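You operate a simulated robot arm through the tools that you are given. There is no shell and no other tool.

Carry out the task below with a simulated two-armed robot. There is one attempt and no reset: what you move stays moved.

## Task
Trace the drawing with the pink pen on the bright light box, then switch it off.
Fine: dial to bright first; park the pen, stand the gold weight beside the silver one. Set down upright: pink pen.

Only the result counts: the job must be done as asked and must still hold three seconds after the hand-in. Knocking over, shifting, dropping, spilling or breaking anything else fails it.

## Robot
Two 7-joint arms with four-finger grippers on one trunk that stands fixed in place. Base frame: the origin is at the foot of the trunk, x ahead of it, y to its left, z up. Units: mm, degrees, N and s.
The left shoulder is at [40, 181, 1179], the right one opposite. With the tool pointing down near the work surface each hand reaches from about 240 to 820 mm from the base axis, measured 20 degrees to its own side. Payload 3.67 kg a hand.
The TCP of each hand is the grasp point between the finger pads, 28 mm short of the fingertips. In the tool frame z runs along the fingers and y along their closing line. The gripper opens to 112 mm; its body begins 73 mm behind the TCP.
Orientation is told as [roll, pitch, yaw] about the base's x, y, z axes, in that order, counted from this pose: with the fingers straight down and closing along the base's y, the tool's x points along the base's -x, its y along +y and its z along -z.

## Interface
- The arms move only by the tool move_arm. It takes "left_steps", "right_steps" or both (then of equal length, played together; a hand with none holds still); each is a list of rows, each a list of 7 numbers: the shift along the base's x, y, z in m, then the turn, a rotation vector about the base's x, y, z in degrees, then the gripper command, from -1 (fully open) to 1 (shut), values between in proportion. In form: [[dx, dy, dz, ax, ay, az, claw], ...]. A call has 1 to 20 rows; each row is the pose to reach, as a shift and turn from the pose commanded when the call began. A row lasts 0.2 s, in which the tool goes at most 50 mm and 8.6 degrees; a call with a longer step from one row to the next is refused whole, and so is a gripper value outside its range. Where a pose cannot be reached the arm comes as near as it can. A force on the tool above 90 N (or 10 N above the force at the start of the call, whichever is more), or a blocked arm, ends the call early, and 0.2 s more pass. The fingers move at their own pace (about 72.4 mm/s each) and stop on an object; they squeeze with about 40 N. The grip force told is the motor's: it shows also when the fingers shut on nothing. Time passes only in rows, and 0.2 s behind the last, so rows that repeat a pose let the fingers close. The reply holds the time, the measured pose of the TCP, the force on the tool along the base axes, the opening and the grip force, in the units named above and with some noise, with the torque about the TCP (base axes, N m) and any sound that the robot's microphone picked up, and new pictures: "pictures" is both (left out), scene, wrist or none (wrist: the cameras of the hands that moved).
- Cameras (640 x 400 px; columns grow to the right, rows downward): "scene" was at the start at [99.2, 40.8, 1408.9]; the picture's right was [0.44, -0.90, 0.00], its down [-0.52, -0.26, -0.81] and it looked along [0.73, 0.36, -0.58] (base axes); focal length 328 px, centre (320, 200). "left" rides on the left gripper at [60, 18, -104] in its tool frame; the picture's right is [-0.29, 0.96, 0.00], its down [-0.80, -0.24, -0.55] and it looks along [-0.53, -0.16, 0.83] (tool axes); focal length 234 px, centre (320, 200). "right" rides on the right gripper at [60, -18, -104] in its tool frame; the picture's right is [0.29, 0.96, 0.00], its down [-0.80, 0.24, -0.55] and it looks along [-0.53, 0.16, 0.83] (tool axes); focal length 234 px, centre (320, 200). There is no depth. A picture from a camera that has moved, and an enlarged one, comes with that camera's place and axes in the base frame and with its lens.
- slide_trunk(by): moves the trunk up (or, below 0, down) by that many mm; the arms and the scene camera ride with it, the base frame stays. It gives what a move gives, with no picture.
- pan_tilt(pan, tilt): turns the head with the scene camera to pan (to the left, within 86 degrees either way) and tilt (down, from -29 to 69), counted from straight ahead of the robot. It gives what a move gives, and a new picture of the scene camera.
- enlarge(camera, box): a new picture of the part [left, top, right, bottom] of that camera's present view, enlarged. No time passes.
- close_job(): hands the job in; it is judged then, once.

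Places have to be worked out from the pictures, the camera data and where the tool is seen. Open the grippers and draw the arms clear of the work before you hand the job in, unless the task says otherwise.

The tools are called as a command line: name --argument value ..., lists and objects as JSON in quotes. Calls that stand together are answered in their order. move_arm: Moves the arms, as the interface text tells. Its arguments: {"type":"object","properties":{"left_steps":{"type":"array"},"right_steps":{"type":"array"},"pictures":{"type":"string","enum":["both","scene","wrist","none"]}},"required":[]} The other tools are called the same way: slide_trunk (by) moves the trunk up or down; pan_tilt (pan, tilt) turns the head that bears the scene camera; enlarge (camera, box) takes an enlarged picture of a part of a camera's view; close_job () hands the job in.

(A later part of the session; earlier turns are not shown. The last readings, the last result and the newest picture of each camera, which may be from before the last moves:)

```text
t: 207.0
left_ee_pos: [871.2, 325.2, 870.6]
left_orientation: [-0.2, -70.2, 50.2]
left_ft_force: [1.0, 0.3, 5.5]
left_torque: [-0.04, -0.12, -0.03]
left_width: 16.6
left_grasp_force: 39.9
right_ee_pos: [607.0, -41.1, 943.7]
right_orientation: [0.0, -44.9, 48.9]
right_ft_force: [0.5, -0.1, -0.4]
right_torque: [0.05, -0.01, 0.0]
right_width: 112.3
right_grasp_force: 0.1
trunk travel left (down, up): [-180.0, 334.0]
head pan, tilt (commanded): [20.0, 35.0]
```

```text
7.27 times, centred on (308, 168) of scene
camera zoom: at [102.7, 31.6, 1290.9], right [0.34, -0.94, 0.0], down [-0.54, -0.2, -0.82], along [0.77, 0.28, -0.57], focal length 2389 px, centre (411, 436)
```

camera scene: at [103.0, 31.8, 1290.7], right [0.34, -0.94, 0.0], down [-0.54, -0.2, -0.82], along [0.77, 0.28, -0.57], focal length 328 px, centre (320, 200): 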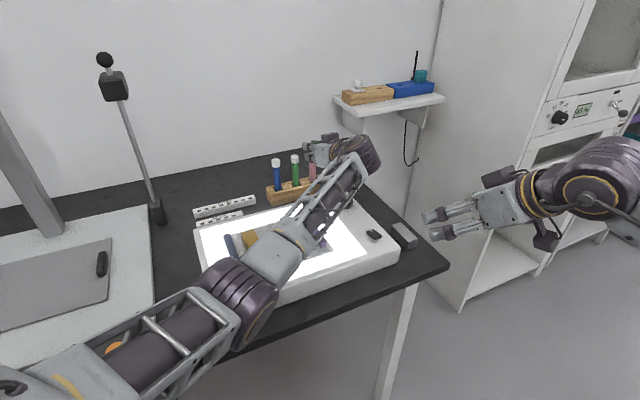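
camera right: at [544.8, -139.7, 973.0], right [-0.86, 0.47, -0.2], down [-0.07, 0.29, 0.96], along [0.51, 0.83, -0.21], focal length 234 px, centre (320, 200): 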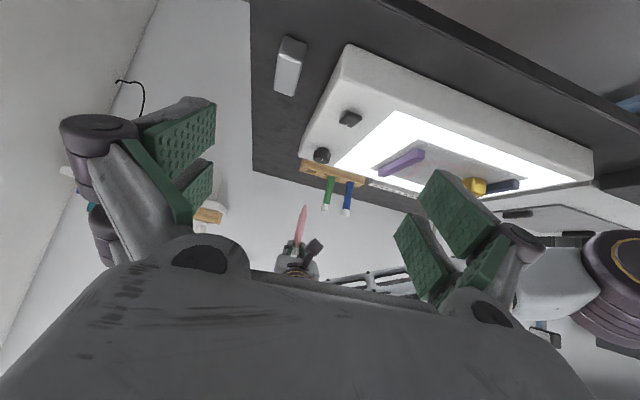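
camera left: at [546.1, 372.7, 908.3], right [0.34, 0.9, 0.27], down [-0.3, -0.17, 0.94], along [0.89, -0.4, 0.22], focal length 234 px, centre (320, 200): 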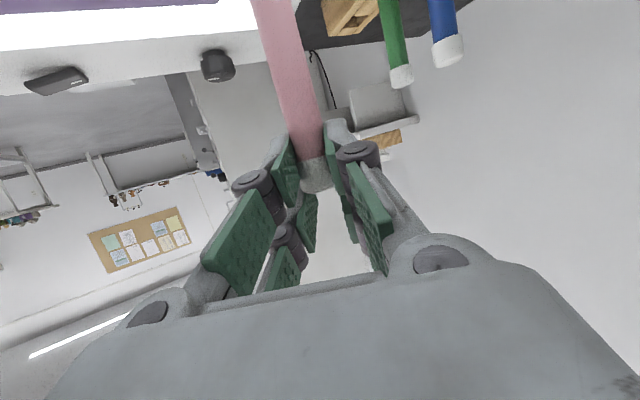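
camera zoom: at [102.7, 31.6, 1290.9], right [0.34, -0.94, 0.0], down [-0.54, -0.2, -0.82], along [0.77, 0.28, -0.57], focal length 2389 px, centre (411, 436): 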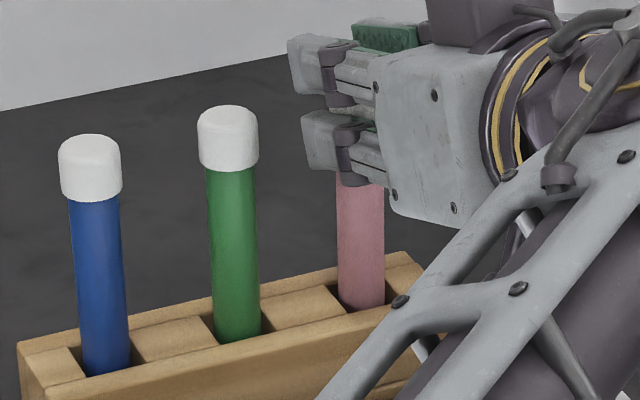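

The floor contact of 5.5 N at the original height shows the pen is seated. I'll open the fingers moderately and lift straight up.

move_arm --left_steps '[[0, 0, 0.001, 0, 0, 0, 0.6], [0, 0, 0.001, 0, 0, 0, 0.45], [0, 0, 0.001, 0, 0, 0, 0.4], [0, 0, 0.001, 0, 0, 0, 0.4]]' --pictures "wrist"

enlarge --camera "left" --box '[220, 60, 420, 200]'

enlarge --camera "right" --box '[290, 155, 350, 210]'

```text
t: 208.0
left_ee_pos: [871.8, 325.1, 870.1]
left_orientation: [0.0, -70.0, 50.0]
left_ft_force: [1.0, -0.3, -0.2]
left_torque: [0.02, 0.01, 0.0]
left_width: 33.8
left_grasp_force: 0.2
right_ee_pos: [606.3, -40.1, 943.0]
right_orientation: [0.2, -44.9, 48.9]
right_ft_force: [-0.2, -0.2, 0.2]
right_torque: [0.01, 0.01, -0.02]
right_width: 112.2
right_grasp_force: 0.0
trunk travel left (down, up): [-180.0, 334.0]
head pan, tilt (commanded): [20.0, 35.0]
camera left: at [781.9, 247.1, 849.4], right [-0.67, 0.69, 0.27], down [0.02, -0.34, 0.94], along [0.74, 0.63, 0.22], focal length 234 px, centre (320, 200)
```

left: 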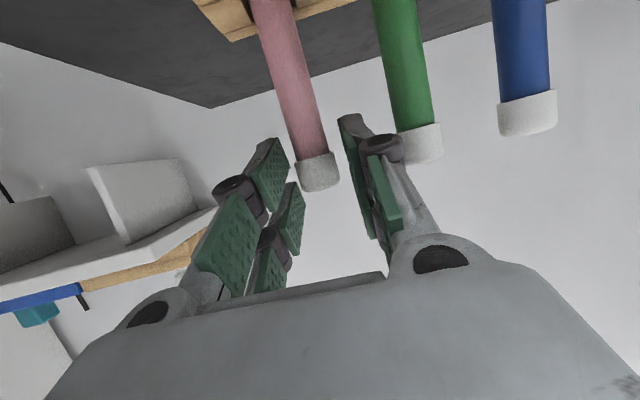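

```text
2.86 times, centred on (320, 130) of left
camera zoom: at [781.9, 247.1, 849.4], right [-0.67, 0.69, 0.27], down [0.02, -0.34, 0.94], along [0.74, 0.63, 0.22], focal length 669 px, centre (320, 400)
```

zoom: 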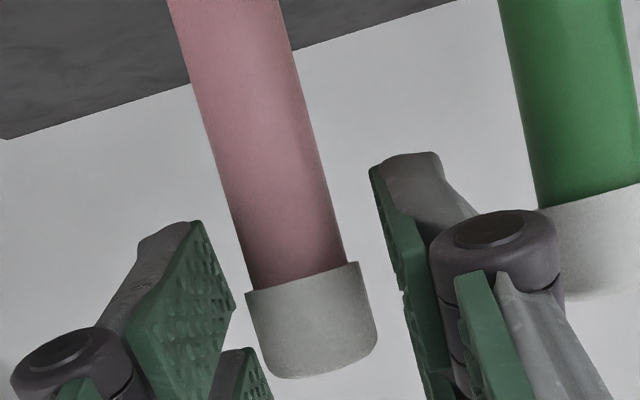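

```text
7.27 times, centred on (320, 182) of right
camera zoom: at [544.8, -140.0, 973.2], right [-0.86, 0.47, -0.2], down [-0.07, 0.29, 0.96], along [0.51, 0.83, -0.21], focal length 1703 px, centre (320, 327)
```

zoom: 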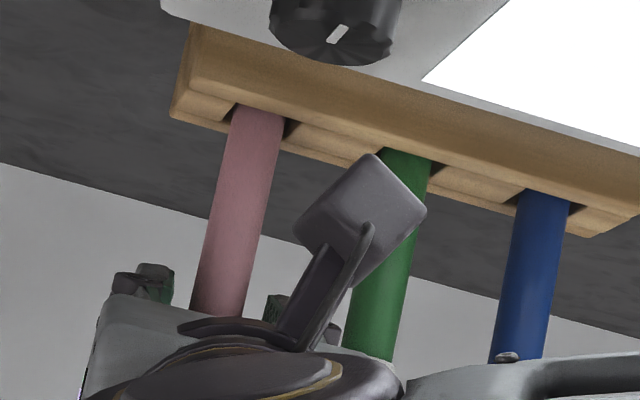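

The pen stands free in its slot. I'll lift the hand straight up, clear of the pens, then back off.

move_arm --left_steps '[[0, 0, 0.01, 0, 0, 0, 0.4], [0, 0, 0.03, 0, 0, 0, 0.4], [0, 0, 0.06, 0, 0, 0, 0.4], [0, 0, 0.1, 0, 0, 0, 0.4], [-0.02, -0.015, 0.13, 0, 0, 0, 0.4], [-0.05, -0.03, 0.16, 0, 0, 0, 0.4]]' --pictures "scene"

enlarge --camera "right" --box '[290, 155, 350, 220]'

```text
t: 209.4
left_ee_pos: [821.2, 298.9, 1033.4]
left_orientation: [-0.1, -70.0, 49.9]
left_ft_force: [-0.2, 0.2, -0.4]
left_torque: [-0.02, -0.04, 0.01]
left_width: 33.6
left_grasp_force: 0.0
right_ee_pos: [607.0, -40.8, 943.3]
right_orientation: [0.1, -45.1, 48.9]
right_ft_force: [-0.9, 0.4, 1.0]
right_torque: [-0.01, -0.02, -0.04]
right_width: 112.0
right_grasp_force: 0.0
trunk travel left (down, up): [-180.0, 334.0]
head pan, tilt (commanded): [20.0, 35.0]
camera scene: at [102.4, 31.5, 1290.9], right [0.34, -0.94, 0.0], down [-0.54, -0.2, -0.82], along [0.77, 0.28, -0.57], focal length 328 px, centre (320, 200)
```

scene: 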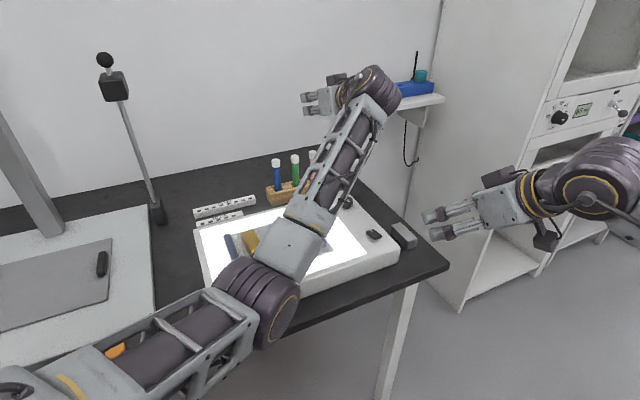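

```text
6.15 times, centred on (320, 188) of right
camera zoom: at [544.2, -140.3, 973.5], right [-0.86, 0.48, -0.2], down [-0.07, 0.29, 0.96], along [0.51, 0.83, -0.21], focal length 1441 px, centre (320, 277)
```

zoom: 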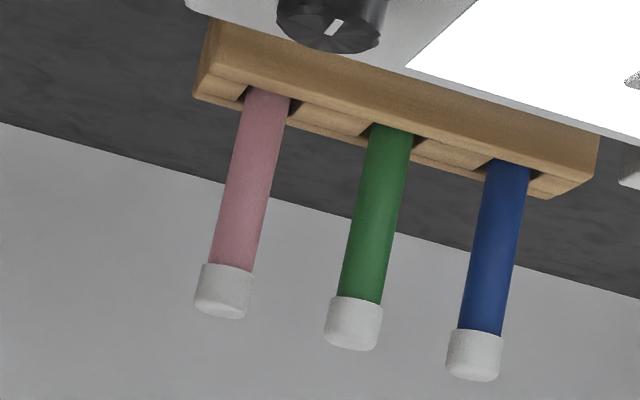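

All three pens stand upright in the rack. The left elbow is hanging low in front of the box, so I'll raise the trunk again and fold the left arm back to its starting place by the way it came.

slide_trunk --by 120

move_arm --left_steps '[[-0.035, 0.008, -0.005, 0, 0, 5, 0.0], [-0.07, 0.017, -0.01, 0, 0, 10, -0.5], [-0.105, 0.027, -0.018, 0, 0, 15, -1], [-0.14, 0.037, -0.025, 0, 0, 20, -1], [-0.175, 0.05, -0.033, 0, 0, 25, -1], [-0.21, 0.06, -0.04, 0, 0, 30, -1], [-0.25, 0.075, -0.045, 0, 0, 35, -1], [-0.295, 0.088, -0.052, 0, 0, 40, -1]]' --pictures "none"

move_arm --left_steps '[[0, 0.01, 0, -8, 0, 0, -1], [0, 0.02, 0, -16, 0, 0, -1], [0, 0.03, 0, -24, 0, 0, -1], [0, 0.04, 0, -32, 0, 0, -1], [0, 0.05, 0, -40, 0, 0, -1], [0, 0.05, 0, -48, 0, 0, -1], [0, 0.05, 0, -56, 0, 0, -1], [0, 0.05, 0, -64, 0, 0, -1], [0, 0.05, 0, -70, 0, 0, -1], [0, 0.05, 0, -70, 0, 0, -1]]' --pictures "none"

move_arm --left_steps '[[0, 0.005, 0.005, 0, 0, -8, -1], [0, 0.01, 0.01, 0, 0, -16, -1], [0, 0.015, 0.015, 0, 0, -24, -1], [0, 0.02, 0.02, 0, 0, -32, -1], [0, 0.025, 0.025, 0, 0, -40, -1], [0, 0.03, 0.03, 0, 0, -48, -1], [0, 0.035, 0.03, 0, 0, -56, -1], [0, 0.04, 0.03, 0, 0, -64, -1], [0, 0.045, 0.03, 0, 0, -72, -1], [0, 0.05, 0.03, 0, 0, -80, -1], [0, 0.05, 0.03, 0, 0, -88, -1], [0, 0.05, 0.03, 0, 0, -90, -1]]' --pictures "scene"

```text
t: 210.9
left_ee_pos: [822.1, 299.3, 1151.7]
left_orientation: [0.1, -70.1, 49.9]
left_ft_force: [-0.1, 0.5, -0.1]
left_torque: [0.0, -0.03, 0.02]
left_width: 33.7
left_grasp_force: 0.0
right_ee_pos: [607.1, -40.9, 1061.3]
right_orientation: [0.0, -45.0, 48.9]
right_ft_force: [-0.3, -0.3, 0.3]
right_torque: [-0.01, -0.02, 0.0]
right_width: 111.8
right_grasp_force: 0.0
trunk travel left (down, up): [-300.0, 214.0]
head pan, tilt (commanded): [20.0, 35.0]
```

```text
t: 212.7
left_ee_pos: [520.9, 387.8, 1099.5]
left_orientation: [-0.2, -70.1, 90.3]
left_ft_force: [-0.7, -0.3, -0.2]
left_torque: [-0.04, -0.01, -0.04]
left_width: 111.9
left_grasp_force: 0.0
right_ee_pos: [606.5, -39.3, 1061.6]
right_orientation: [0.1, -45.0, 49.0]
right_ft_force: [-0.2, -0.1, -0.2]
right_torque: [-0.01, -0.02, -0.01]
right_width: 112.1
right_grasp_force: 0.2
trunk travel left (down, up): [-300.0, 214.0]
head pan, tilt (commanded): [20.0, 35.0]
```

```text
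t: 214.9
left_ee_pos: [542.5, 465.4, 1098.3]
left_orientation: [0.0, 0.0, 90.0]
left_ft_force: [-0.1, 0.5, 0.8]
left_torque: [-0.01, -0.01, 0.0]
left_width: 112.0
left_grasp_force: 0.0
left hand out of reach, approached as far as the arm can: row 6, 7, 8, 9, 10
right_ee_pos: [606.9, -40.1, 1062.0]
right_orientation: [0.1, -45.0, 49.0]
right_ft_force: [-0.1, 0.5, 0.1]
right_torque: [0.04, 0.0, 0.06]
right_width: 112.1
right_grasp_force: 0.0
trunk travel left (down, up): [-300.0, 214.0]
head pan, tilt (commanded): [20.0, 35.0]
```

```text
t: 217.5
left_ee_pos: [541.8, 513.8, 1131.8]
left_orientation: [0.0, 0.0, -0.1]
left_ft_force: [0.0, 0.1, -0.5]
left_torque: [-0.01, 0.02, -0.03]
left_width: 112.1
left_grasp_force: 0.1
right_ee_pos: [607.1, -39.3, 1062.1]
right_orientation: [0.2, -45.0, 48.9]
right_ft_force: [0.4, 0.0, 0.3]
right_torque: [0.01, -0.01, 0.02]
right_width: 112.0
right_grasp_force: 0.2
trunk travel left (down, up): [-300.0, 214.0]
head pan, tilt (commanded): [20.0, 35.0]
camera scene: at [103.4, 32.0, 1409.9], right [0.34, -0.94, 0.0], down [-0.54, -0.2, -0.82], along [0.77, 0.28, -0.57], focal length 328 px, centre (320, 200)
```

scene: 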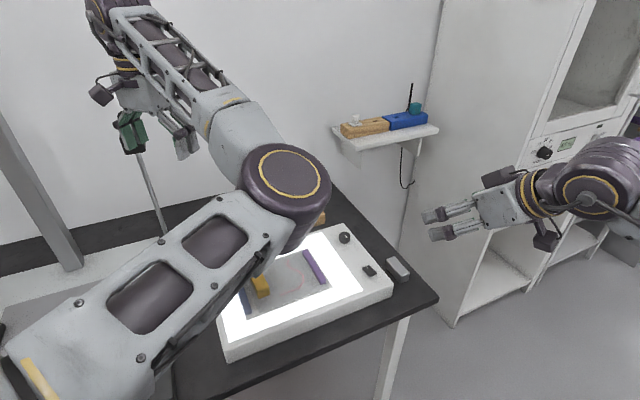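

The left arm ended with its elbow on the inner side, above the work. I'll route it through the same orientation loop as before, at this safe height, to bring the elbow back to the left.

move_arm --left_steps '[[0, -0.01, 0, 0, 0, 8, -1], [0, -0.02, -0.005, 0, 0, 16, -1], [-0.005, -0.03, -0.01, 0, 0, 24, -1], [-0.01, -0.04, -0.015, 0, 0, 32, -1], [-0.016, -0.05, -0.02, 0, 0, 40, -1], [-0.016, -0.06, -0.025, 0, 0, 48, -1], [-0.016, -0.07, -0.03, 0, 0, 56, -1], [-0.016, -0.077, -0.031, 0, 0, 64, -1], [-0.016, -0.077, -0.031, 0, 0, 72, -1], [-0.016, -0.077, -0.031, 0, 0, 80, -1], [-0.016, -0.077, -0.031, 0, 0, 88, -1], [-0.016, -0.077, -0.031, 0, 0, 90, -1]]' --pictures "none"

move_arm --left_steps '[[0, -0.01, 0, 8, 0, 0, -1], [0, -0.02, 0, 16, 0, 0, -1], [0, -0.03, 0, 24, 0, 0, -1], [0, -0.04, 0, 32, 0, 0, -1], [0, -0.05, 0, 40, 0, 0, -1], [0, -0.05, 0, 48, 0, 0, -1], [0, -0.05, 0, 56, 0, 0, -1], [0, -0.05, 0, 64, 0, 0, -1], [0, -0.05, 0, 70, 0, 0, -1], [0, -0.05, 0, 70, 0, 0, -1]]' --pictures "none"

move_arm --left_steps '[[0.03, -0.005, 0.012, 0, 0, -8, -1], [0.06, -0.01, 0.025, 0, 0, -16, -1], [0.09, -0.02, 0.037, 0, 0, -24, -1], [0.12, -0.03, 0.05, 0, 0, -32, -1], [0.145, -0.04, 0.062, 0, 0, -40, -1], [0.165, -0.05, 0.075, 0, 0, -48, -1], [0.185, -0.06, 0.087, 0, 0, -56, -1], [0.2, -0.07, 0.1, 0, 0, -64, -1], [0.215, -0.075, 0.11, 0, 0, -72, -1], [0.225, -0.06, 0.11, 0, 0, -80, -1], [0.23, -0.055, 0.11, 0, 0, -88, -1], [0.23, -0.055, 0.11, 0, 0, -90, -1]]' --pictures "scene"

```text
t: 220.1
left_ee_pos: [538.3, 467.9, 1098.0]
left_orientation: [0.0, -0.1, 90.1]
left_ft_force: [0.0, 0.0, 0.3]
left_torque: [0.03, 0.0, -0.01]
left_width: 111.9
left_grasp_force: 0.1
left hand out of reach, approached as far as the arm can: row 5, 6, 7, 8, 9, 10, 11, 12
right_ee_pos: [608.0, -41.1, 1061.8]
right_orientation: [0.1, -45.1, 48.9]
right_ft_force: [-0.4, 0.1, -1.0]
right_torque: [0.0, -0.01, 0.0]
right_width: 112.2
right_grasp_force: 0.0
trunk travel left (down, up): [-300.0, 214.0]
head pan, tilt (commanded): [20.0, 35.0]
```

```text
t: 222.3
left_ee_pos: [535.9, 430.4, 1115.9]
left_orientation: [-4.9, -71.2, 95.9]
left_ft_force: [0.4, -1.0, -0.2]
left_torque: [0.01, 0.01, 0.01]
left_width: 111.7
left_grasp_force: 0.2
left hand out of reach, approached as far as the arm can: row 1, 2
right_ee_pos: [607.0, -39.5, 1062.4]
right_orientation: [0.1, -45.0, 48.8]
right_ft_force: [0.2, -0.2, 0.0]
right_torque: [-0.03, 0.0, 0.0]
right_width: 112.2
right_grasp_force: 0.0
trunk travel left (down, up): [-300.0, 214.0]
head pan, tilt (commanded): [20.0, 35.0]
```

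```text
t: 224.9
left_ee_pos: [770.8, 360.2, 1213.4]
left_orientation: [0.0, -70.1, 0.0]
left_ft_force: [-1.2, -0.1, 0.3]
left_torque: [-0.03, 0.0, 0.02]
left_width: 112.1
left_grasp_force: 0.1
right_ee_pos: [607.1, -40.6, 1062.0]
right_orientation: [0.1, -44.9, 48.9]
right_ft_force: [1.1, 0.1, -0.2]
right_torque: [-0.03, -0.02, 0.04]
right_width: 111.9
right_grasp_force: 0.1
trunk travel left (down, up): [-300.0, 214.0]
head pan, tilt (commanded): [20.0, 35.0]
camera scene: at [103.4, 31.8, 1410.0], right [0.34, -0.94, 0.0], down [-0.54, -0.2, -0.82], along [0.77, 0.28, -0.57], focal length 328 px, centre (320, 200)
```

scene: 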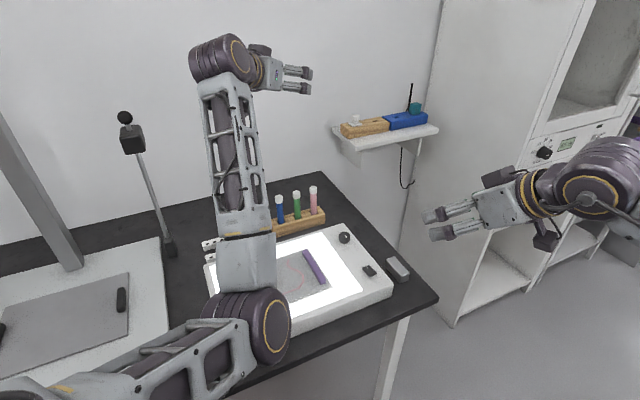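

The elbow is low but swinging through. I'll now tilt back to fingers-down while moving to the starting place on the left, as before.

move_arm --left_steps '[[-0.02, 0.0, 0.0, 0, 8, 0, -1], [-0.05, 0.01, 0.0, 0, 16, 0, -1], [-0.09, 0.025, 0.0, 0, 24, 0, -1], [-0.13, 0.045, -0.01, 0, 32, 0, -1], [-0.165, 0.065, -0.02, 0, 40, 0, -1], [-0.2, 0.085, -0.03, 0, 48, 0, -1], [-0.225, 0.105, -0.05, 0, 56, 0, -1], [-0.25, 0.125, -0.08, 0, 64, 0, -1], [-0.252, 0.127, -0.083, 0, 70, 0, -1], [-0.252, 0.127, -0.083, 0, 70, 0, -1], [-0.252, 0.127, -0.083, 0, 70, 0, -1]]' --pictures "scene"

```text
t: 227.5
left_ee_pos: [551.2, 391.3, 1125.3]
left_orientation: [-1.8, -0.6, -11.1]
left_ft_force: [-0.1, 0.7, -0.5]
left_torque: [-0.05, 0.0, 0.01]
left_width: 112.0
left_grasp_force: 0.2
left hand out of reach, approached as far as the arm can: row 4, 5, 6, 7
right_ee_pos: [605.8, -37.4, 1061.5]
right_orientation: [-0.1, -44.9, 49.1]
right_ft_force: [0.2, 0.1, -0.2]
right_torque: [-0.06, -0.04, -0.02]
right_width: 111.8
right_grasp_force: 0.0
trunk travel left (down, up): [-300.0, 214.0]
head pan, tilt (commanded): [20.0, 35.0]
stopped in row 11 (left hand): the arm was blocked; the commanded pose is now the measured one
camera scene: at [103.6, 36.2, 1409.8], right [0.34, -0.94, 0.0], down [-0.54, -0.2, -0.82], along [0.77, 0.28, -0.57], focal length 328 px, centre (320, 200)
```

scene: 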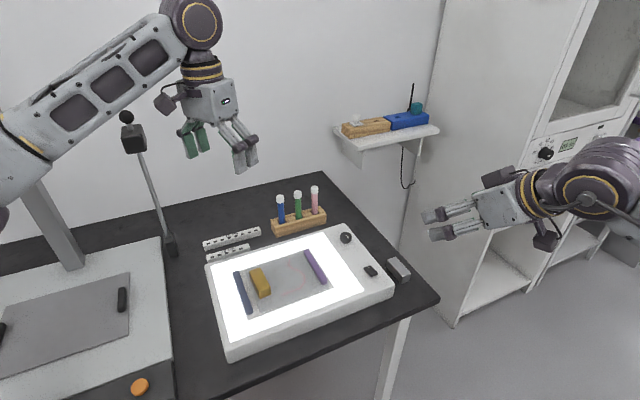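

The arm swung quickly and reports being blocked. I'll look to the left at once to see what the elbow may have met.

pan_tilt --pan 65 --tilt 25

```text
t: 228.6
left_ee_pos: [550.8, 388.5, 1126.9]
left_orientation: [-1.7, -0.4, -11.0]
left_ft_force: [0.4, 0.3, 0.3]
left_torque: [0.01, 0.01, -0.04]
left_width: 111.9
left_grasp_force: 0.1
right_ee_pos: [606.9, -40.1, 1062.2]
right_orientation: [0.1, -45.0, 48.9]
right_ft_force: [0.6, -0.1, -0.3]
right_torque: [-0.03, 0.02, -0.01]
right_width: 112.0
right_grasp_force: 0.0
trunk travel left (down, up): [-300.0, 214.0]
head pan, tilt (commanded): [65.0, 25.0]
camera scene: at [59.6, 85.5, 1425.7], right [0.91, -0.42, 0.0], down [-0.18, -0.38, -0.91], along [0.38, 0.82, -0.42], focal length 328 px, centre (320, 200)
```

scene: 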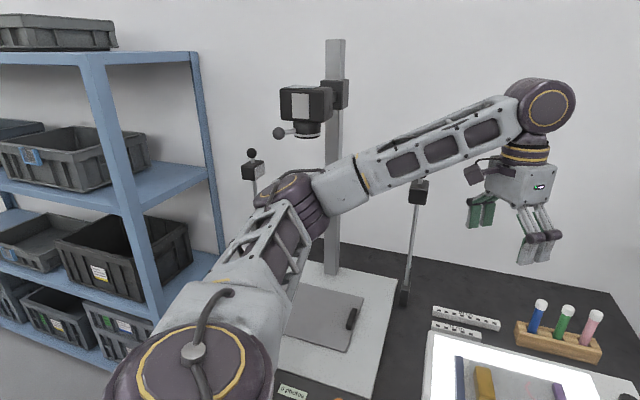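

Nothing appears touched: lamps, scanner, bins and rulers look unchanged, and the elbow is now back on the left at about (217, 538, 1195). It was probably just lag during the quick swing. I'll settle the hand back at its starting place.

move_arm --left_steps '[[-0.008, 0.025, 0.001, 0.4, 0.1, 3, -1], [-0.016, 0.05, 0.002, 0.8, 0.2, 6, -1], [-0.024, 0.075, 0.003, 1.2, 0.3, 9, -1], [-0.032, 0.098, 0.003, 1.7, 0.4, 11, -1], [-0.032, 0.098, 0.003, 1.7, 0.4, 11, -1], [-0.032, 0.098, 0.003, 1.7, 0.4, 11, -1]]' --pictures "none"

pan_tilt --pan 60 --tilt 20

enlarge --camera "scene" --box '[180, 280, 400, 400]'

```text
t: 230.0
left_ee_pos: [517.6, 488.6, 1127.6]
left_orientation: [0.0, 0.0, 0.0]
left_ft_force: [0.9, -0.6, -0.3]
left_torque: [0.01, 0.01, 0.0]
left_width: 111.9
left_grasp_force: 0.1
right_ee_pos: [607.0, -40.3, 1060.9]
right_orientation: [0.0, -45.0, 48.9]
right_ft_force: [0.7, 0.0, -0.6]
right_torque: [0.0, 0.01, -0.01]
right_width: 112.0
right_grasp_force: 0.2
trunk travel left (down, up): [-300.0, 214.0]
head pan, tilt (commanded): [65.0, 25.0]
```

```text
t: 230.6
left_ee_pos: [519.2, 488.4, 1126.6]
left_orientation: [-0.1, 0.0, 0.1]
left_ft_force: [0.3, 0.1, -1.4]
left_torque: [-0.02, 0.0, 0.02]
left_width: 112.1
left_grasp_force: 0.1
right_ee_pos: [607.6, -39.0, 1061.2]
right_orientation: [0.0, -45.0, 48.9]
right_ft_force: [-0.4, -0.4, 0.2]
right_torque: [-0.04, 0.0, -0.03]
right_width: 112.1
right_grasp_force: 0.0
trunk travel left (down, up): [-300.0, 214.0]
head pan, tilt (commanded): [60.0, 20.0]
camera scene: at [67.1, 82.7, 1433.8], right [0.87, -0.5, 0.0], down [-0.17, -0.3, -0.94], along [0.47, 0.81, -0.34], focal length 328 px, centre (320, 200)
```

scene: 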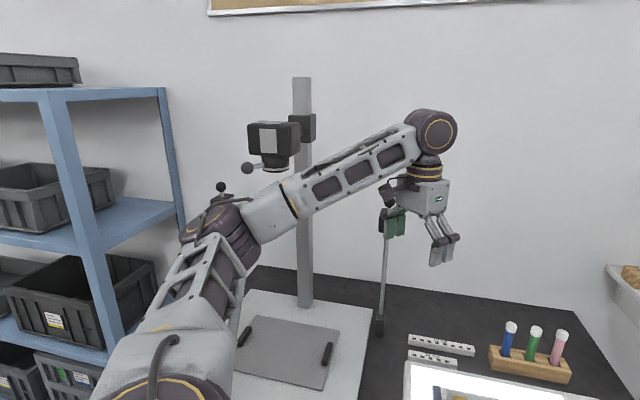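

```text
2.91 times, centred on (290, 340) of scene
camera zoom: at [67.1, 82.7, 1433.8], right [0.87, -0.5, 0.0], down [-0.17, -0.3, -0.94], along [0.47, 0.81, -0.34], focal length 956 px, centre (407, -207)
```

zoom: 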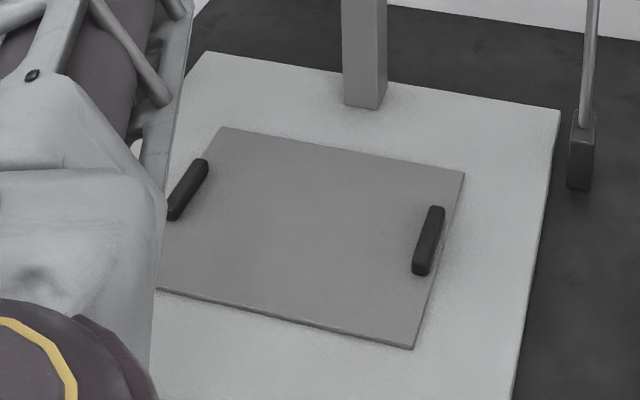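

Everything on the left is in place. Next I'll raise the right hand, close its fingers, lower the trunk by 230 mm, and go to press the raised near end of the rocker to switch the light off.

move_arm --right_steps '[[0, 0, 0.04, 0, 0, 0, 0.0], [0, 0, 0.08, 0, 0, -2, 1.0], [0, 0, 0.1, 0, 0, -4, 1.0]]' --pictures "none"

slide_trunk --by -230

pan_tilt --pan 20 --tilt 35

move_arm --right_steps '[[0.018, 0.035, -0.015, 0, 0, 0, 1.0], [0.036, 0.07, -0.03, 0, 0, 0, 1.0], [0.05, 0.105, -0.045, 0, 0, 0, 1.0], [0.0555, 0.134, -0.06, 0, 0, 0, 1.0], [0.0555, 0.134, -0.07, 0, 0, 0, 1.0]]' --pictures "both"

enlarge --camera "scene" --box '[350, 165, 410, 215]'

```text
t: 231.4
left_ee_pos: [519.1, 487.9, 1127.5]
left_orientation: [0.0, 0.0, 0.0]
left_ft_force: [1.1, -0.2, -0.5]
left_torque: [0.0, 0.01, 0.02]
left_width: 112.0
left_grasp_force: 0.1
right_ee_pos: [608.3, -41.9, 1160.1]
right_orientation: [0.1, -44.9, 44.8]
right_ft_force: [0.5, 0.4, -0.2]
right_torque: [0.01, 0.02, 0.0]
right_width: 12.5
right_grasp_force: 4.1
trunk travel left (down, up): [-300.0, 214.0]
head pan, tilt (commanded): [60.0, 20.0]
```

```text
t: 233.9
left_ee_pos: [519.3, 486.9, 896.5]
left_orientation: [0.1, 0.0, -0.2]
left_ft_force: [-0.3, 0.0, 0.1]
left_torque: [0.01, -0.02, 0.01]
left_width: 112.0
left_grasp_force: 0.1
right_ee_pos: [606.0, -41.7, 928.5]
right_orientation: [0.0, -45.0, 45.0]
right_ft_force: [0.2, -0.9, 0.1]
right_torque: [0.04, 0.01, -0.02]
right_width: 0.3
right_grasp_force: 35.6
trunk travel left (down, up): [-70.0, 444.0]
head pan, tilt (commanded): [60.0, 20.0]
```

```text
t: 234.9
left_ee_pos: [519.4, 488.0, 897.4]
left_orientation: [0.0, -0.1, -0.1]
left_ft_force: [0.9, -0.5, 0.0]
left_torque: [0.01, -0.01, 0.03]
left_width: 112.0
left_grasp_force: 0.1
right_ee_pos: [606.8, -41.1, 928.2]
right_orientation: [-0.1, -45.0, 44.9]
right_ft_force: [0.4, -0.3, -0.7]
right_torque: [0.0, 0.0, 0.01]
right_width: 0.1
right_grasp_force: 36.1
trunk travel left (down, up): [-70.0, 444.0]
head pan, tilt (commanded): [20.0, 35.0]
camera scene: at [103.3, 32.2, 1179.4], right [0.34, -0.94, 0.0], down [-0.54, -0.2, -0.82], along [0.77, 0.28, -0.57], focal length 328 px, centre (320, 200)
```

scene: 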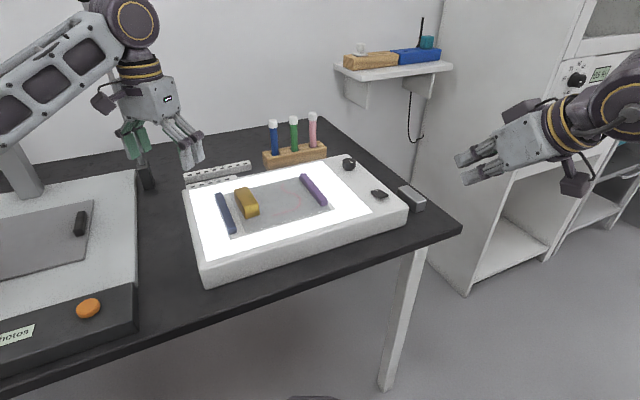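

```text
t: 236.1
left_ee_pos: [520.4, 487.3, 897.4]
left_orientation: [0.0, -0.1, -0.1]
left_ft_force: [-1.0, -0.4, -0.5]
left_torque: [0.0, -0.02, 0.03]
left_width: 112.1
left_grasp_force: 0.1
right_ee_pos: [665.0, 92.7, 860.3]
right_orientation: [-0.1, -44.8, 44.9]
right_ft_force: [-0.3, -0.1, -0.5]
right_torque: [-0.01, 0.0, -0.02]
right_width: 0.0
right_grasp_force: 35.9
trunk travel left (down, up): [-70.0, 444.0]
head pan, tilt (commanded): [20.0, 35.0]
camera scene: at [103.4, 31.7, 1179.3], right [0.34, -0.94, 0.0], down [-0.54, -0.2, -0.82], along [0.77, 0.28, -0.57], focal length 328 px, centre (320, 200)
camera right: at [595.6, -2.7, 889.5], right [-0.82, 0.53, -0.2], down [-0.05, 0.29, 0.96], along [0.57, 0.79, -0.21], focal length 234 px, centre (320, 200)
```

scene: 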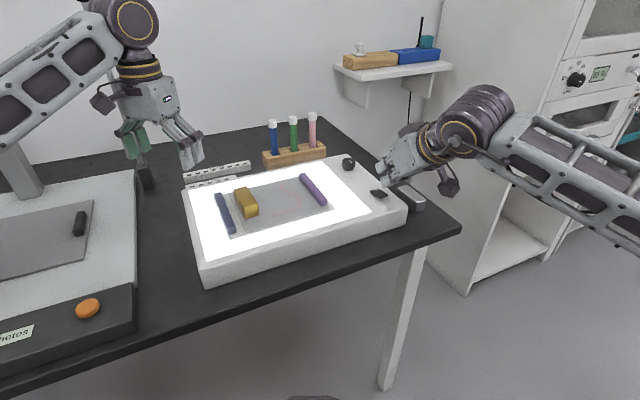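
right: 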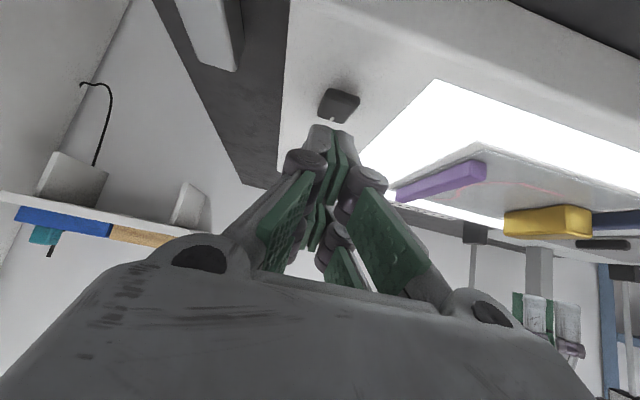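

```text
8.00 times, centred on (380, 190) of scene
camera zoom: at [103.4, 31.7, 1179.3], right [0.34, -0.94, 0.0], down [-0.54, -0.2, -0.82], along [0.77, 0.28, -0.57], focal length 2628 px, centre (-160, 280)
```

zoom: 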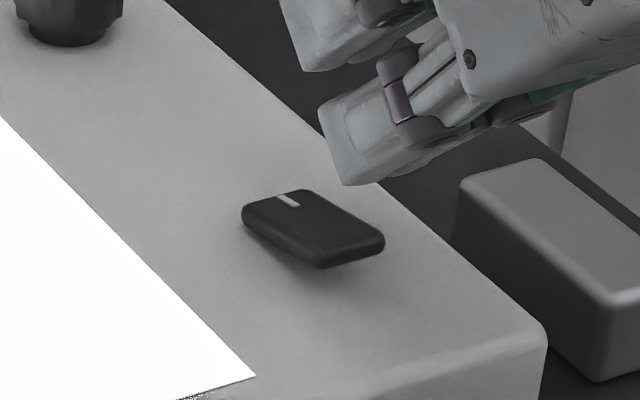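

The fingertips are above the rocker's raised near end. I'll press down in small steps and listen for the click.

move_arm --right_steps '[[-0.002, -0.001, -0.006, 0, 0, 0, 1.0], [-0.002, -0.001, -0.011, 0, 0, 0, 1.0], [-0.002, -0.001, -0.015, 0, 0, 0, 1.0], [-0.002, -0.001, -0.019, 0, 0, 0, 1.0], [-0.002, -0.001, -0.022, 0, 0, 0, 1.0]]' --pictures "scene"

enlarge --camera "scene" --box '[350, 165, 410, 215]'

```text
t: 237.3
left_ee_pos: [518.2, 487.5, 896.8]
left_orientation: [0.0, -0.1, -0.1]
left_ft_force: [-1.2, -0.7, -0.3]
left_torque: [0.0, 0.01, 0.05]
left_width: 112.0
left_grasp_force: 0.1
right_ee_pos: [660.5, 92.0, 836.8]
right_orientation: [0.0, -45.0, 44.8]
right_ft_force: [-0.4, -0.3, -0.2]
right_torque: [0.0, 0.0, 0.03]
right_width: 0.1
right_grasp_force: 35.3
trunk travel left (down, up): [-70.0, 444.0]
head pan, tilt (commanded): [20.0, 35.0]
camera scene: at [103.3, 32.1, 1179.3], right [0.34, -0.94, 0.0], down [-0.54, -0.2, -0.82], along [0.77, 0.28, -0.57], focal length 328 px, centre (320, 200)
```

scene: 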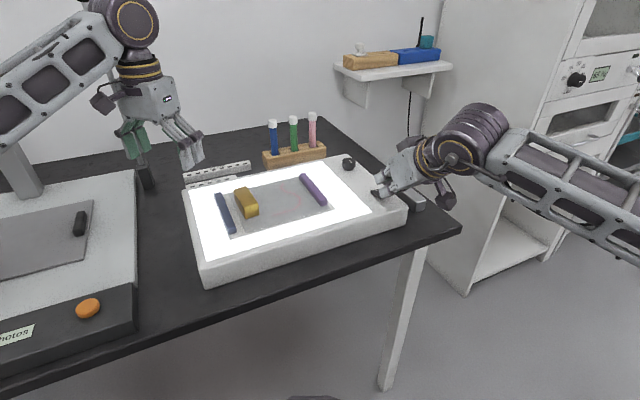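

```text
8.00 times, centred on (380, 190) of scene
camera zoom: at [103.3, 32.1, 1179.3], right [0.34, -0.94, 0.0], down [-0.54, -0.2, -0.82], along [0.77, 0.28, -0.57], focal length 2628 px, centre (-160, 280)
```

zoom: 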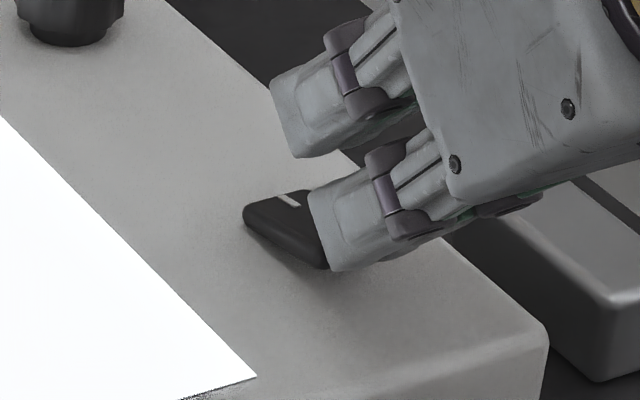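

No contact yet: the fingertip edge lies just beyond the rocker's near end. I'll raise, shift 7 mm towards its middle, and press again.

move_arm --right_steps '[[0, 0, 0.012, 0, 0, 0, 1.0], [0.003, 0.003, 0.022, 0, 0, 0, 1.0], [0.006, 0.005, 0.022, 0, 0, 0, 1.0], [0.006, 0.005, 0.014, 0, 0, 0, 1.0], [0.006, 0.005, 0.009, 0, 0, 0, 1.0], [0.006, 0.005, 0.005, 0, 0, 0, 1.0], [0.006, 0.005, 0.001, 0, 0, 0, 1.0], [0.006, 0.005, -0.002, 0, 0, 0, 1.0]]' --pictures "scene"

enlarge --camera "scene" --box '[350, 165, 410, 215]'

```text
t: 239.1
left_ee_pos: [518.9, 487.3, 896.8]
left_orientation: [0.0, 0.0, 0.0]
left_ft_force: [-0.2, 0.2, 0.0]
left_torque: [0.05, -0.03, 0.01]
left_width: 111.9
left_grasp_force: 0.1
right_ee_pos: [667.7, 96.1, 834.4]
right_orientation: [0.0, -45.0, 44.9]
right_ft_force: [-0.1, -0.1, -0.3]
right_torque: [0.02, 0.0, 0.03]
right_width: 0.0
right_grasp_force: 35.6
trunk travel left (down, up): [-70.0, 444.0]
head pan, tilt (commanded): [20.0, 35.0]
heard: click
camera scene: at [103.4, 32.1, 1179.3], right [0.34, -0.94, 0.0], down [-0.54, -0.2, -0.82], along [0.77, 0.28, -0.57], focal length 328 px, centre (320, 200)
```

scene: 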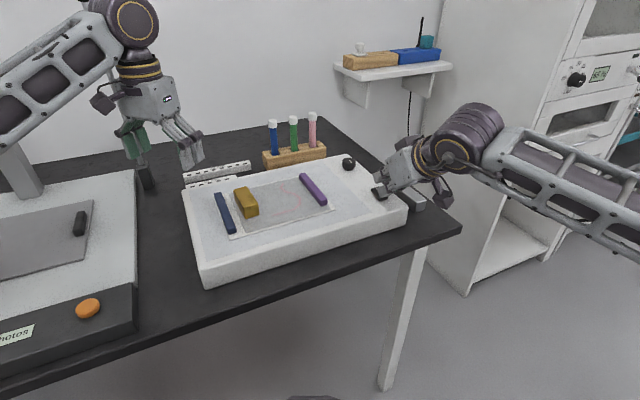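

```text
8.00 times, centred on (380, 190) of scene
camera zoom: at [103.4, 32.1, 1179.3], right [0.34, -0.94, 0.0], down [-0.54, -0.2, -0.82], along [0.77, 0.28, -0.57], focal length 2628 px, centre (-160, 280)
```

zoom: 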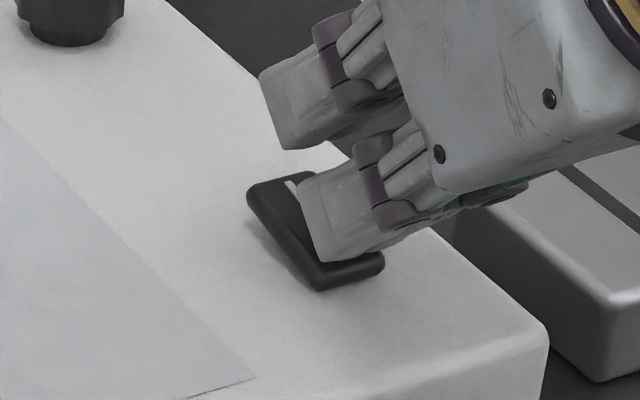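

A click, and the panel went dark: the light box is switched off. I'll lift the hand straight up and clear, then take detailed views of the gold and silver weights.

move_arm --right_steps '[[0, 0, 0.02, 0, 0, 0, 1.0], [0, 0, 0.05, 0, 0, 0, 1.0], [-0.005, -0.01, 0.09, 0, 0, 0, 0.5], [-0.02, -0.03, 0.12, 0, 0, 0, -0.5], [-0.04, -0.06, 0.14, 0, 0, 0, -1], [-0.06, -0.09, 0.15, 0, 0, 0, -1]]' --pictures "both"

enlarge --camera "scene" --box '[210, 165, 290, 235]'

enlarge --camera "scene" --box '[365, 165, 455, 235]'

enlarge --camera "scene" --box '[365, 180, 395, 205]'

```text
t: 240.5
left_ee_pos: [519.7, 487.4, 897.5]
left_orientation: [0.0, 0.0, 0.0]
left_ft_force: [0.4, -0.5, -0.4]
left_torque: [0.03, -0.02, 0.0]
left_width: 111.9
left_grasp_force: 0.0
right_ee_pos: [604.3, 6.9, 985.1]
right_orientation: [-0.1, -45.0, 45.0]
right_ft_force: [0.4, 0.5, 1.0]
right_torque: [-0.03, 0.01, 0.02]
right_width: 110.8
right_grasp_force: 0.0
trunk travel left (down, up): [-70.0, 444.0]
head pan, tilt (commanded): [20.0, 35.0]
camera scene: at [102.8, 31.4, 1179.4], right [0.34, -0.94, 0.0], down [-0.54, -0.2, -0.82], along [0.77, 0.28, -0.57], focal length 328 px, centre (320, 200)
camera right: at [535.6, -88.9, 1014.2], right [-0.82, 0.53, -0.2], down [-0.05, 0.29, 0.96], along [0.57, 0.79, -0.21], focal length 234 px, centre (320, 200)
```

scene: 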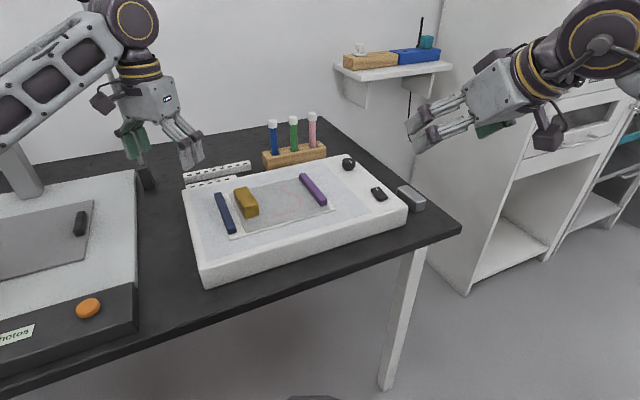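
right: 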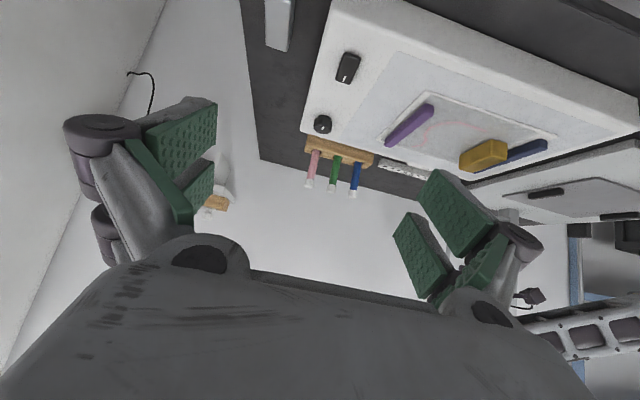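

```text
5.71 times, centred on (250, 200) of scene
camera zoom: at [102.8, 31.4, 1179.4], right [0.34, -0.94, 0.0], down [-0.54, -0.2, -0.82], along [0.77, 0.28, -0.57], focal length 1877 px, centre (720, 200)
```

zoom: 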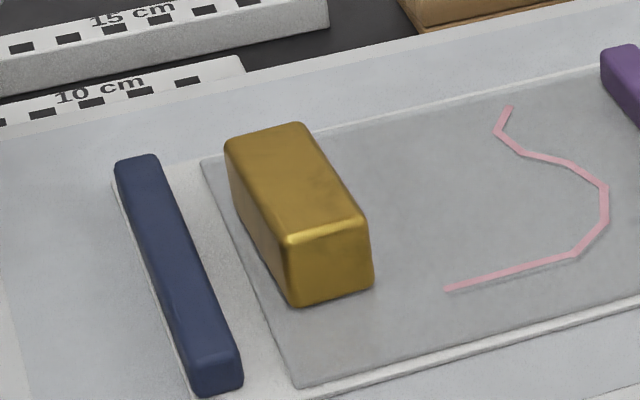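

```text
5.71 times, centred on (410, 200) of scene
camera zoom: at [102.8, 31.4, 1179.4], right [0.34, -0.94, 0.0], down [-0.54, -0.2, -0.82], along [0.77, 0.28, -0.57], focal length 1877 px, centre (-194, 200)
```

zoom: 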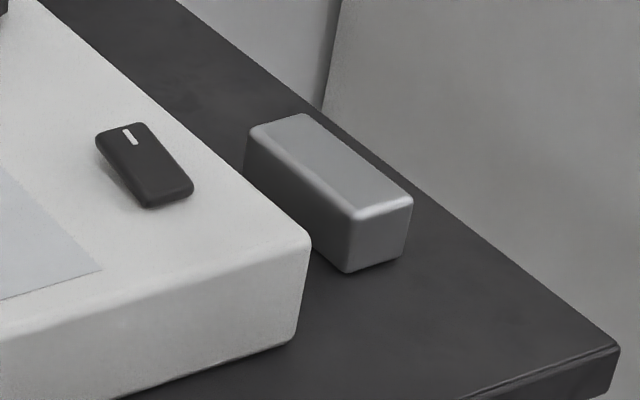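

```text
16.00 times, centred on (380, 192) of scene
camera zoom: at [102.8, 31.4, 1179.4], right [0.34, -0.94, 0.0], down [-0.54, -0.2, -0.82], along [0.77, 0.28, -0.57], focal length 5256 px, centre (-640, 320)
```

zoom: 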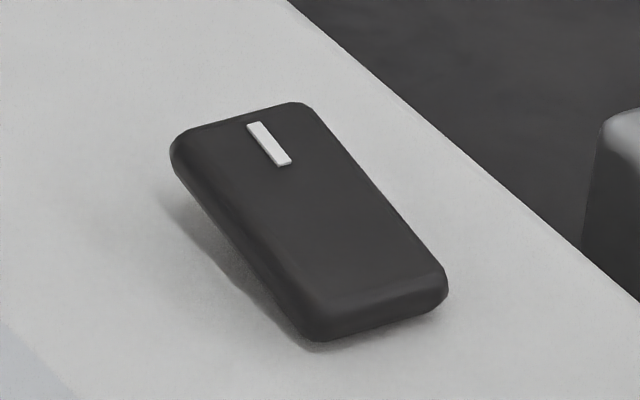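

The rocker is back in its original off position. Gold measures about 63×26×28 mm at (539, 341), long axis azimuth 48°; silver is similar at about (740, 47), azimuth 43°. I'll raise the left hand out of the way and bring the right hand over the gold weight to test reach.

move_arm --left_steps '[[0, 0, 0.04, 0, 0, 0, -1], [0, 0.005, 0.08, 0, 0, 0, -1], [0, 0.01, 0.12, 0, 0, 0, -1], [0, 0.01, 0.16, 0, 0, 0, -1]]' --pictures "none"

move_arm --right_steps '[[-0.008, 0.04, 0.0, 0, 0, 1, -0.5], [-0.016, 0.085, -0.005, 0, 0, 2, 0.0], [-0.024, 0.13, -0.01, 0, 0, 3, 0.1], [-0.032, 0.175, -0.015, 0, 0, 3, 0.1], [-0.04, 0.22, -0.02, 0, 0, 3, 0.1], [-0.048, 0.265, -0.025, 0, 0, 3, 0.1], [-0.056, 0.305, -0.03, 0, 0, 3, 0.1], [-0.065, 0.334, -0.035, 0, 0, 3, 0.1]]' --pictures "both"

```text
t: 241.7
left_ee_pos: [526.5, 497.9, 990.0]
left_orientation: [0.1, 8.0, 0.0]
left_ft_force: [0.3, 0.0, -0.2]
left_torque: [0.0, -0.04, -0.01]
left_width: 112.0
left_grasp_force: 0.1
right_ee_pos: [604.0, 6.7, 983.7]
right_orientation: [-0.1, -45.0, 45.0]
right_ft_force: [0.4, -0.1, 0.1]
right_torque: [0.0, -0.04, 0.0]
right_width: 111.8
right_grasp_force: 0.2
trunk travel left (down, up): [-70.0, 444.0]
head pan, tilt (commanded): [20.0, 35.0]
stopped in row 4 (left hand): the arm was blocked; the commanded pose is now the measured one
```

```text
t: 243.5
left_ee_pos: [528.3, 499.0, 989.4]
left_orientation: [-0.2, 7.8, 0.0]
left_ft_force: [0.4, 0.7, -0.2]
left_torque: [0.01, 0.0, 0.0]
left_width: 111.8
left_grasp_force: 0.1
right_ee_pos: [540.1, 344.0, 946.6]
right_orientation: [0.0, -44.9, 47.9]
right_ft_force: [-0.2, 0.3, 1.4]
right_torque: [-0.03, -0.04, 0.0]
right_width: 50.5
right_grasp_force: 0.0
trunk travel left (down, up): [-70.0, 444.0]
head pan, tilt (commanded): [20.0, 35.0]
camera scene: at [102.9, 33.0, 1179.3], right [0.34, -0.94, 0.0], down [-0.54, -0.2, -0.82], along [0.77, 0.28, -0.57], focal length 328 px, centre (320, 200)
camera right: at [476.1, 245.3, 976.8], right [-0.85, 0.49, -0.2], down [-0.06, 0.29, 0.96], along [0.53, 0.82, -0.21], focal length 234 px, centre (320, 200)
```

scene: 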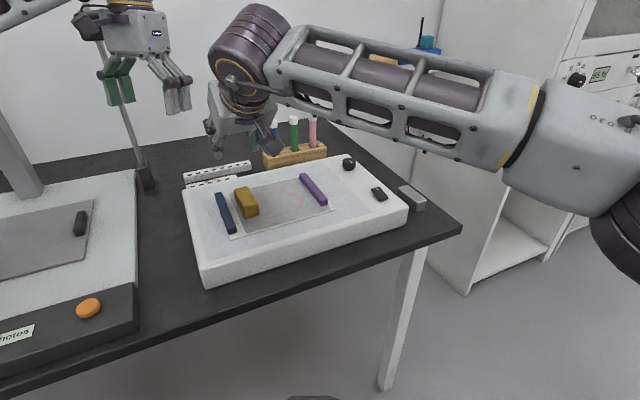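
right: 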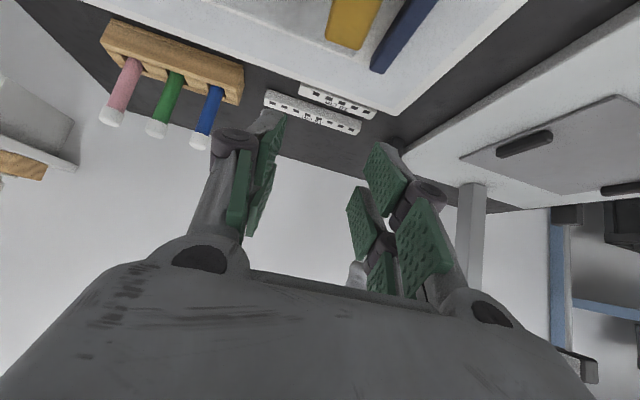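

The left arm reports being blocked again, perhaps its elbow dropped towards the scanner. I'll look there now.

pan_tilt --pan 65 --tilt 40

```text
t: 244.7
left_ee_pos: [528.5, 497.4, 990.0]
left_orientation: [0.0, 7.9, 0.0]
left_ft_force: [-0.9, 0.0, -0.3]
left_torque: [-0.01, -0.01, -0.01]
left_width: 112.3
left_grasp_force: 0.2
right_ee_pos: [540.2, 340.7, 945.8]
right_orientation: [0.2, -44.9, 47.9]
right_ft_force: [0.0, -0.7, -0.5]
right_torque: [0.0, -0.01, 0.01]
right_width: 50.5
right_grasp_force: 0.1
trunk travel left (down, up): [-70.0, 444.0]
head pan, tilt (commanded): [65.0, 40.0]
camera scene: at [56.6, 79.1, 1171.8], right [0.91, -0.42, 0.0], down [-0.27, -0.58, -0.77], along [0.32, 0.69, -0.64], focal length 328 px, centre (320, 200)
```

scene: 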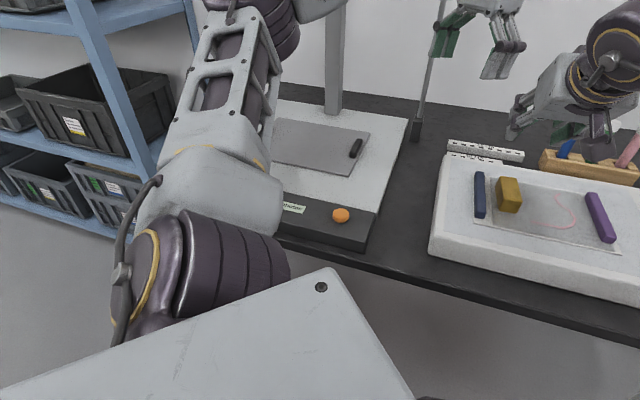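

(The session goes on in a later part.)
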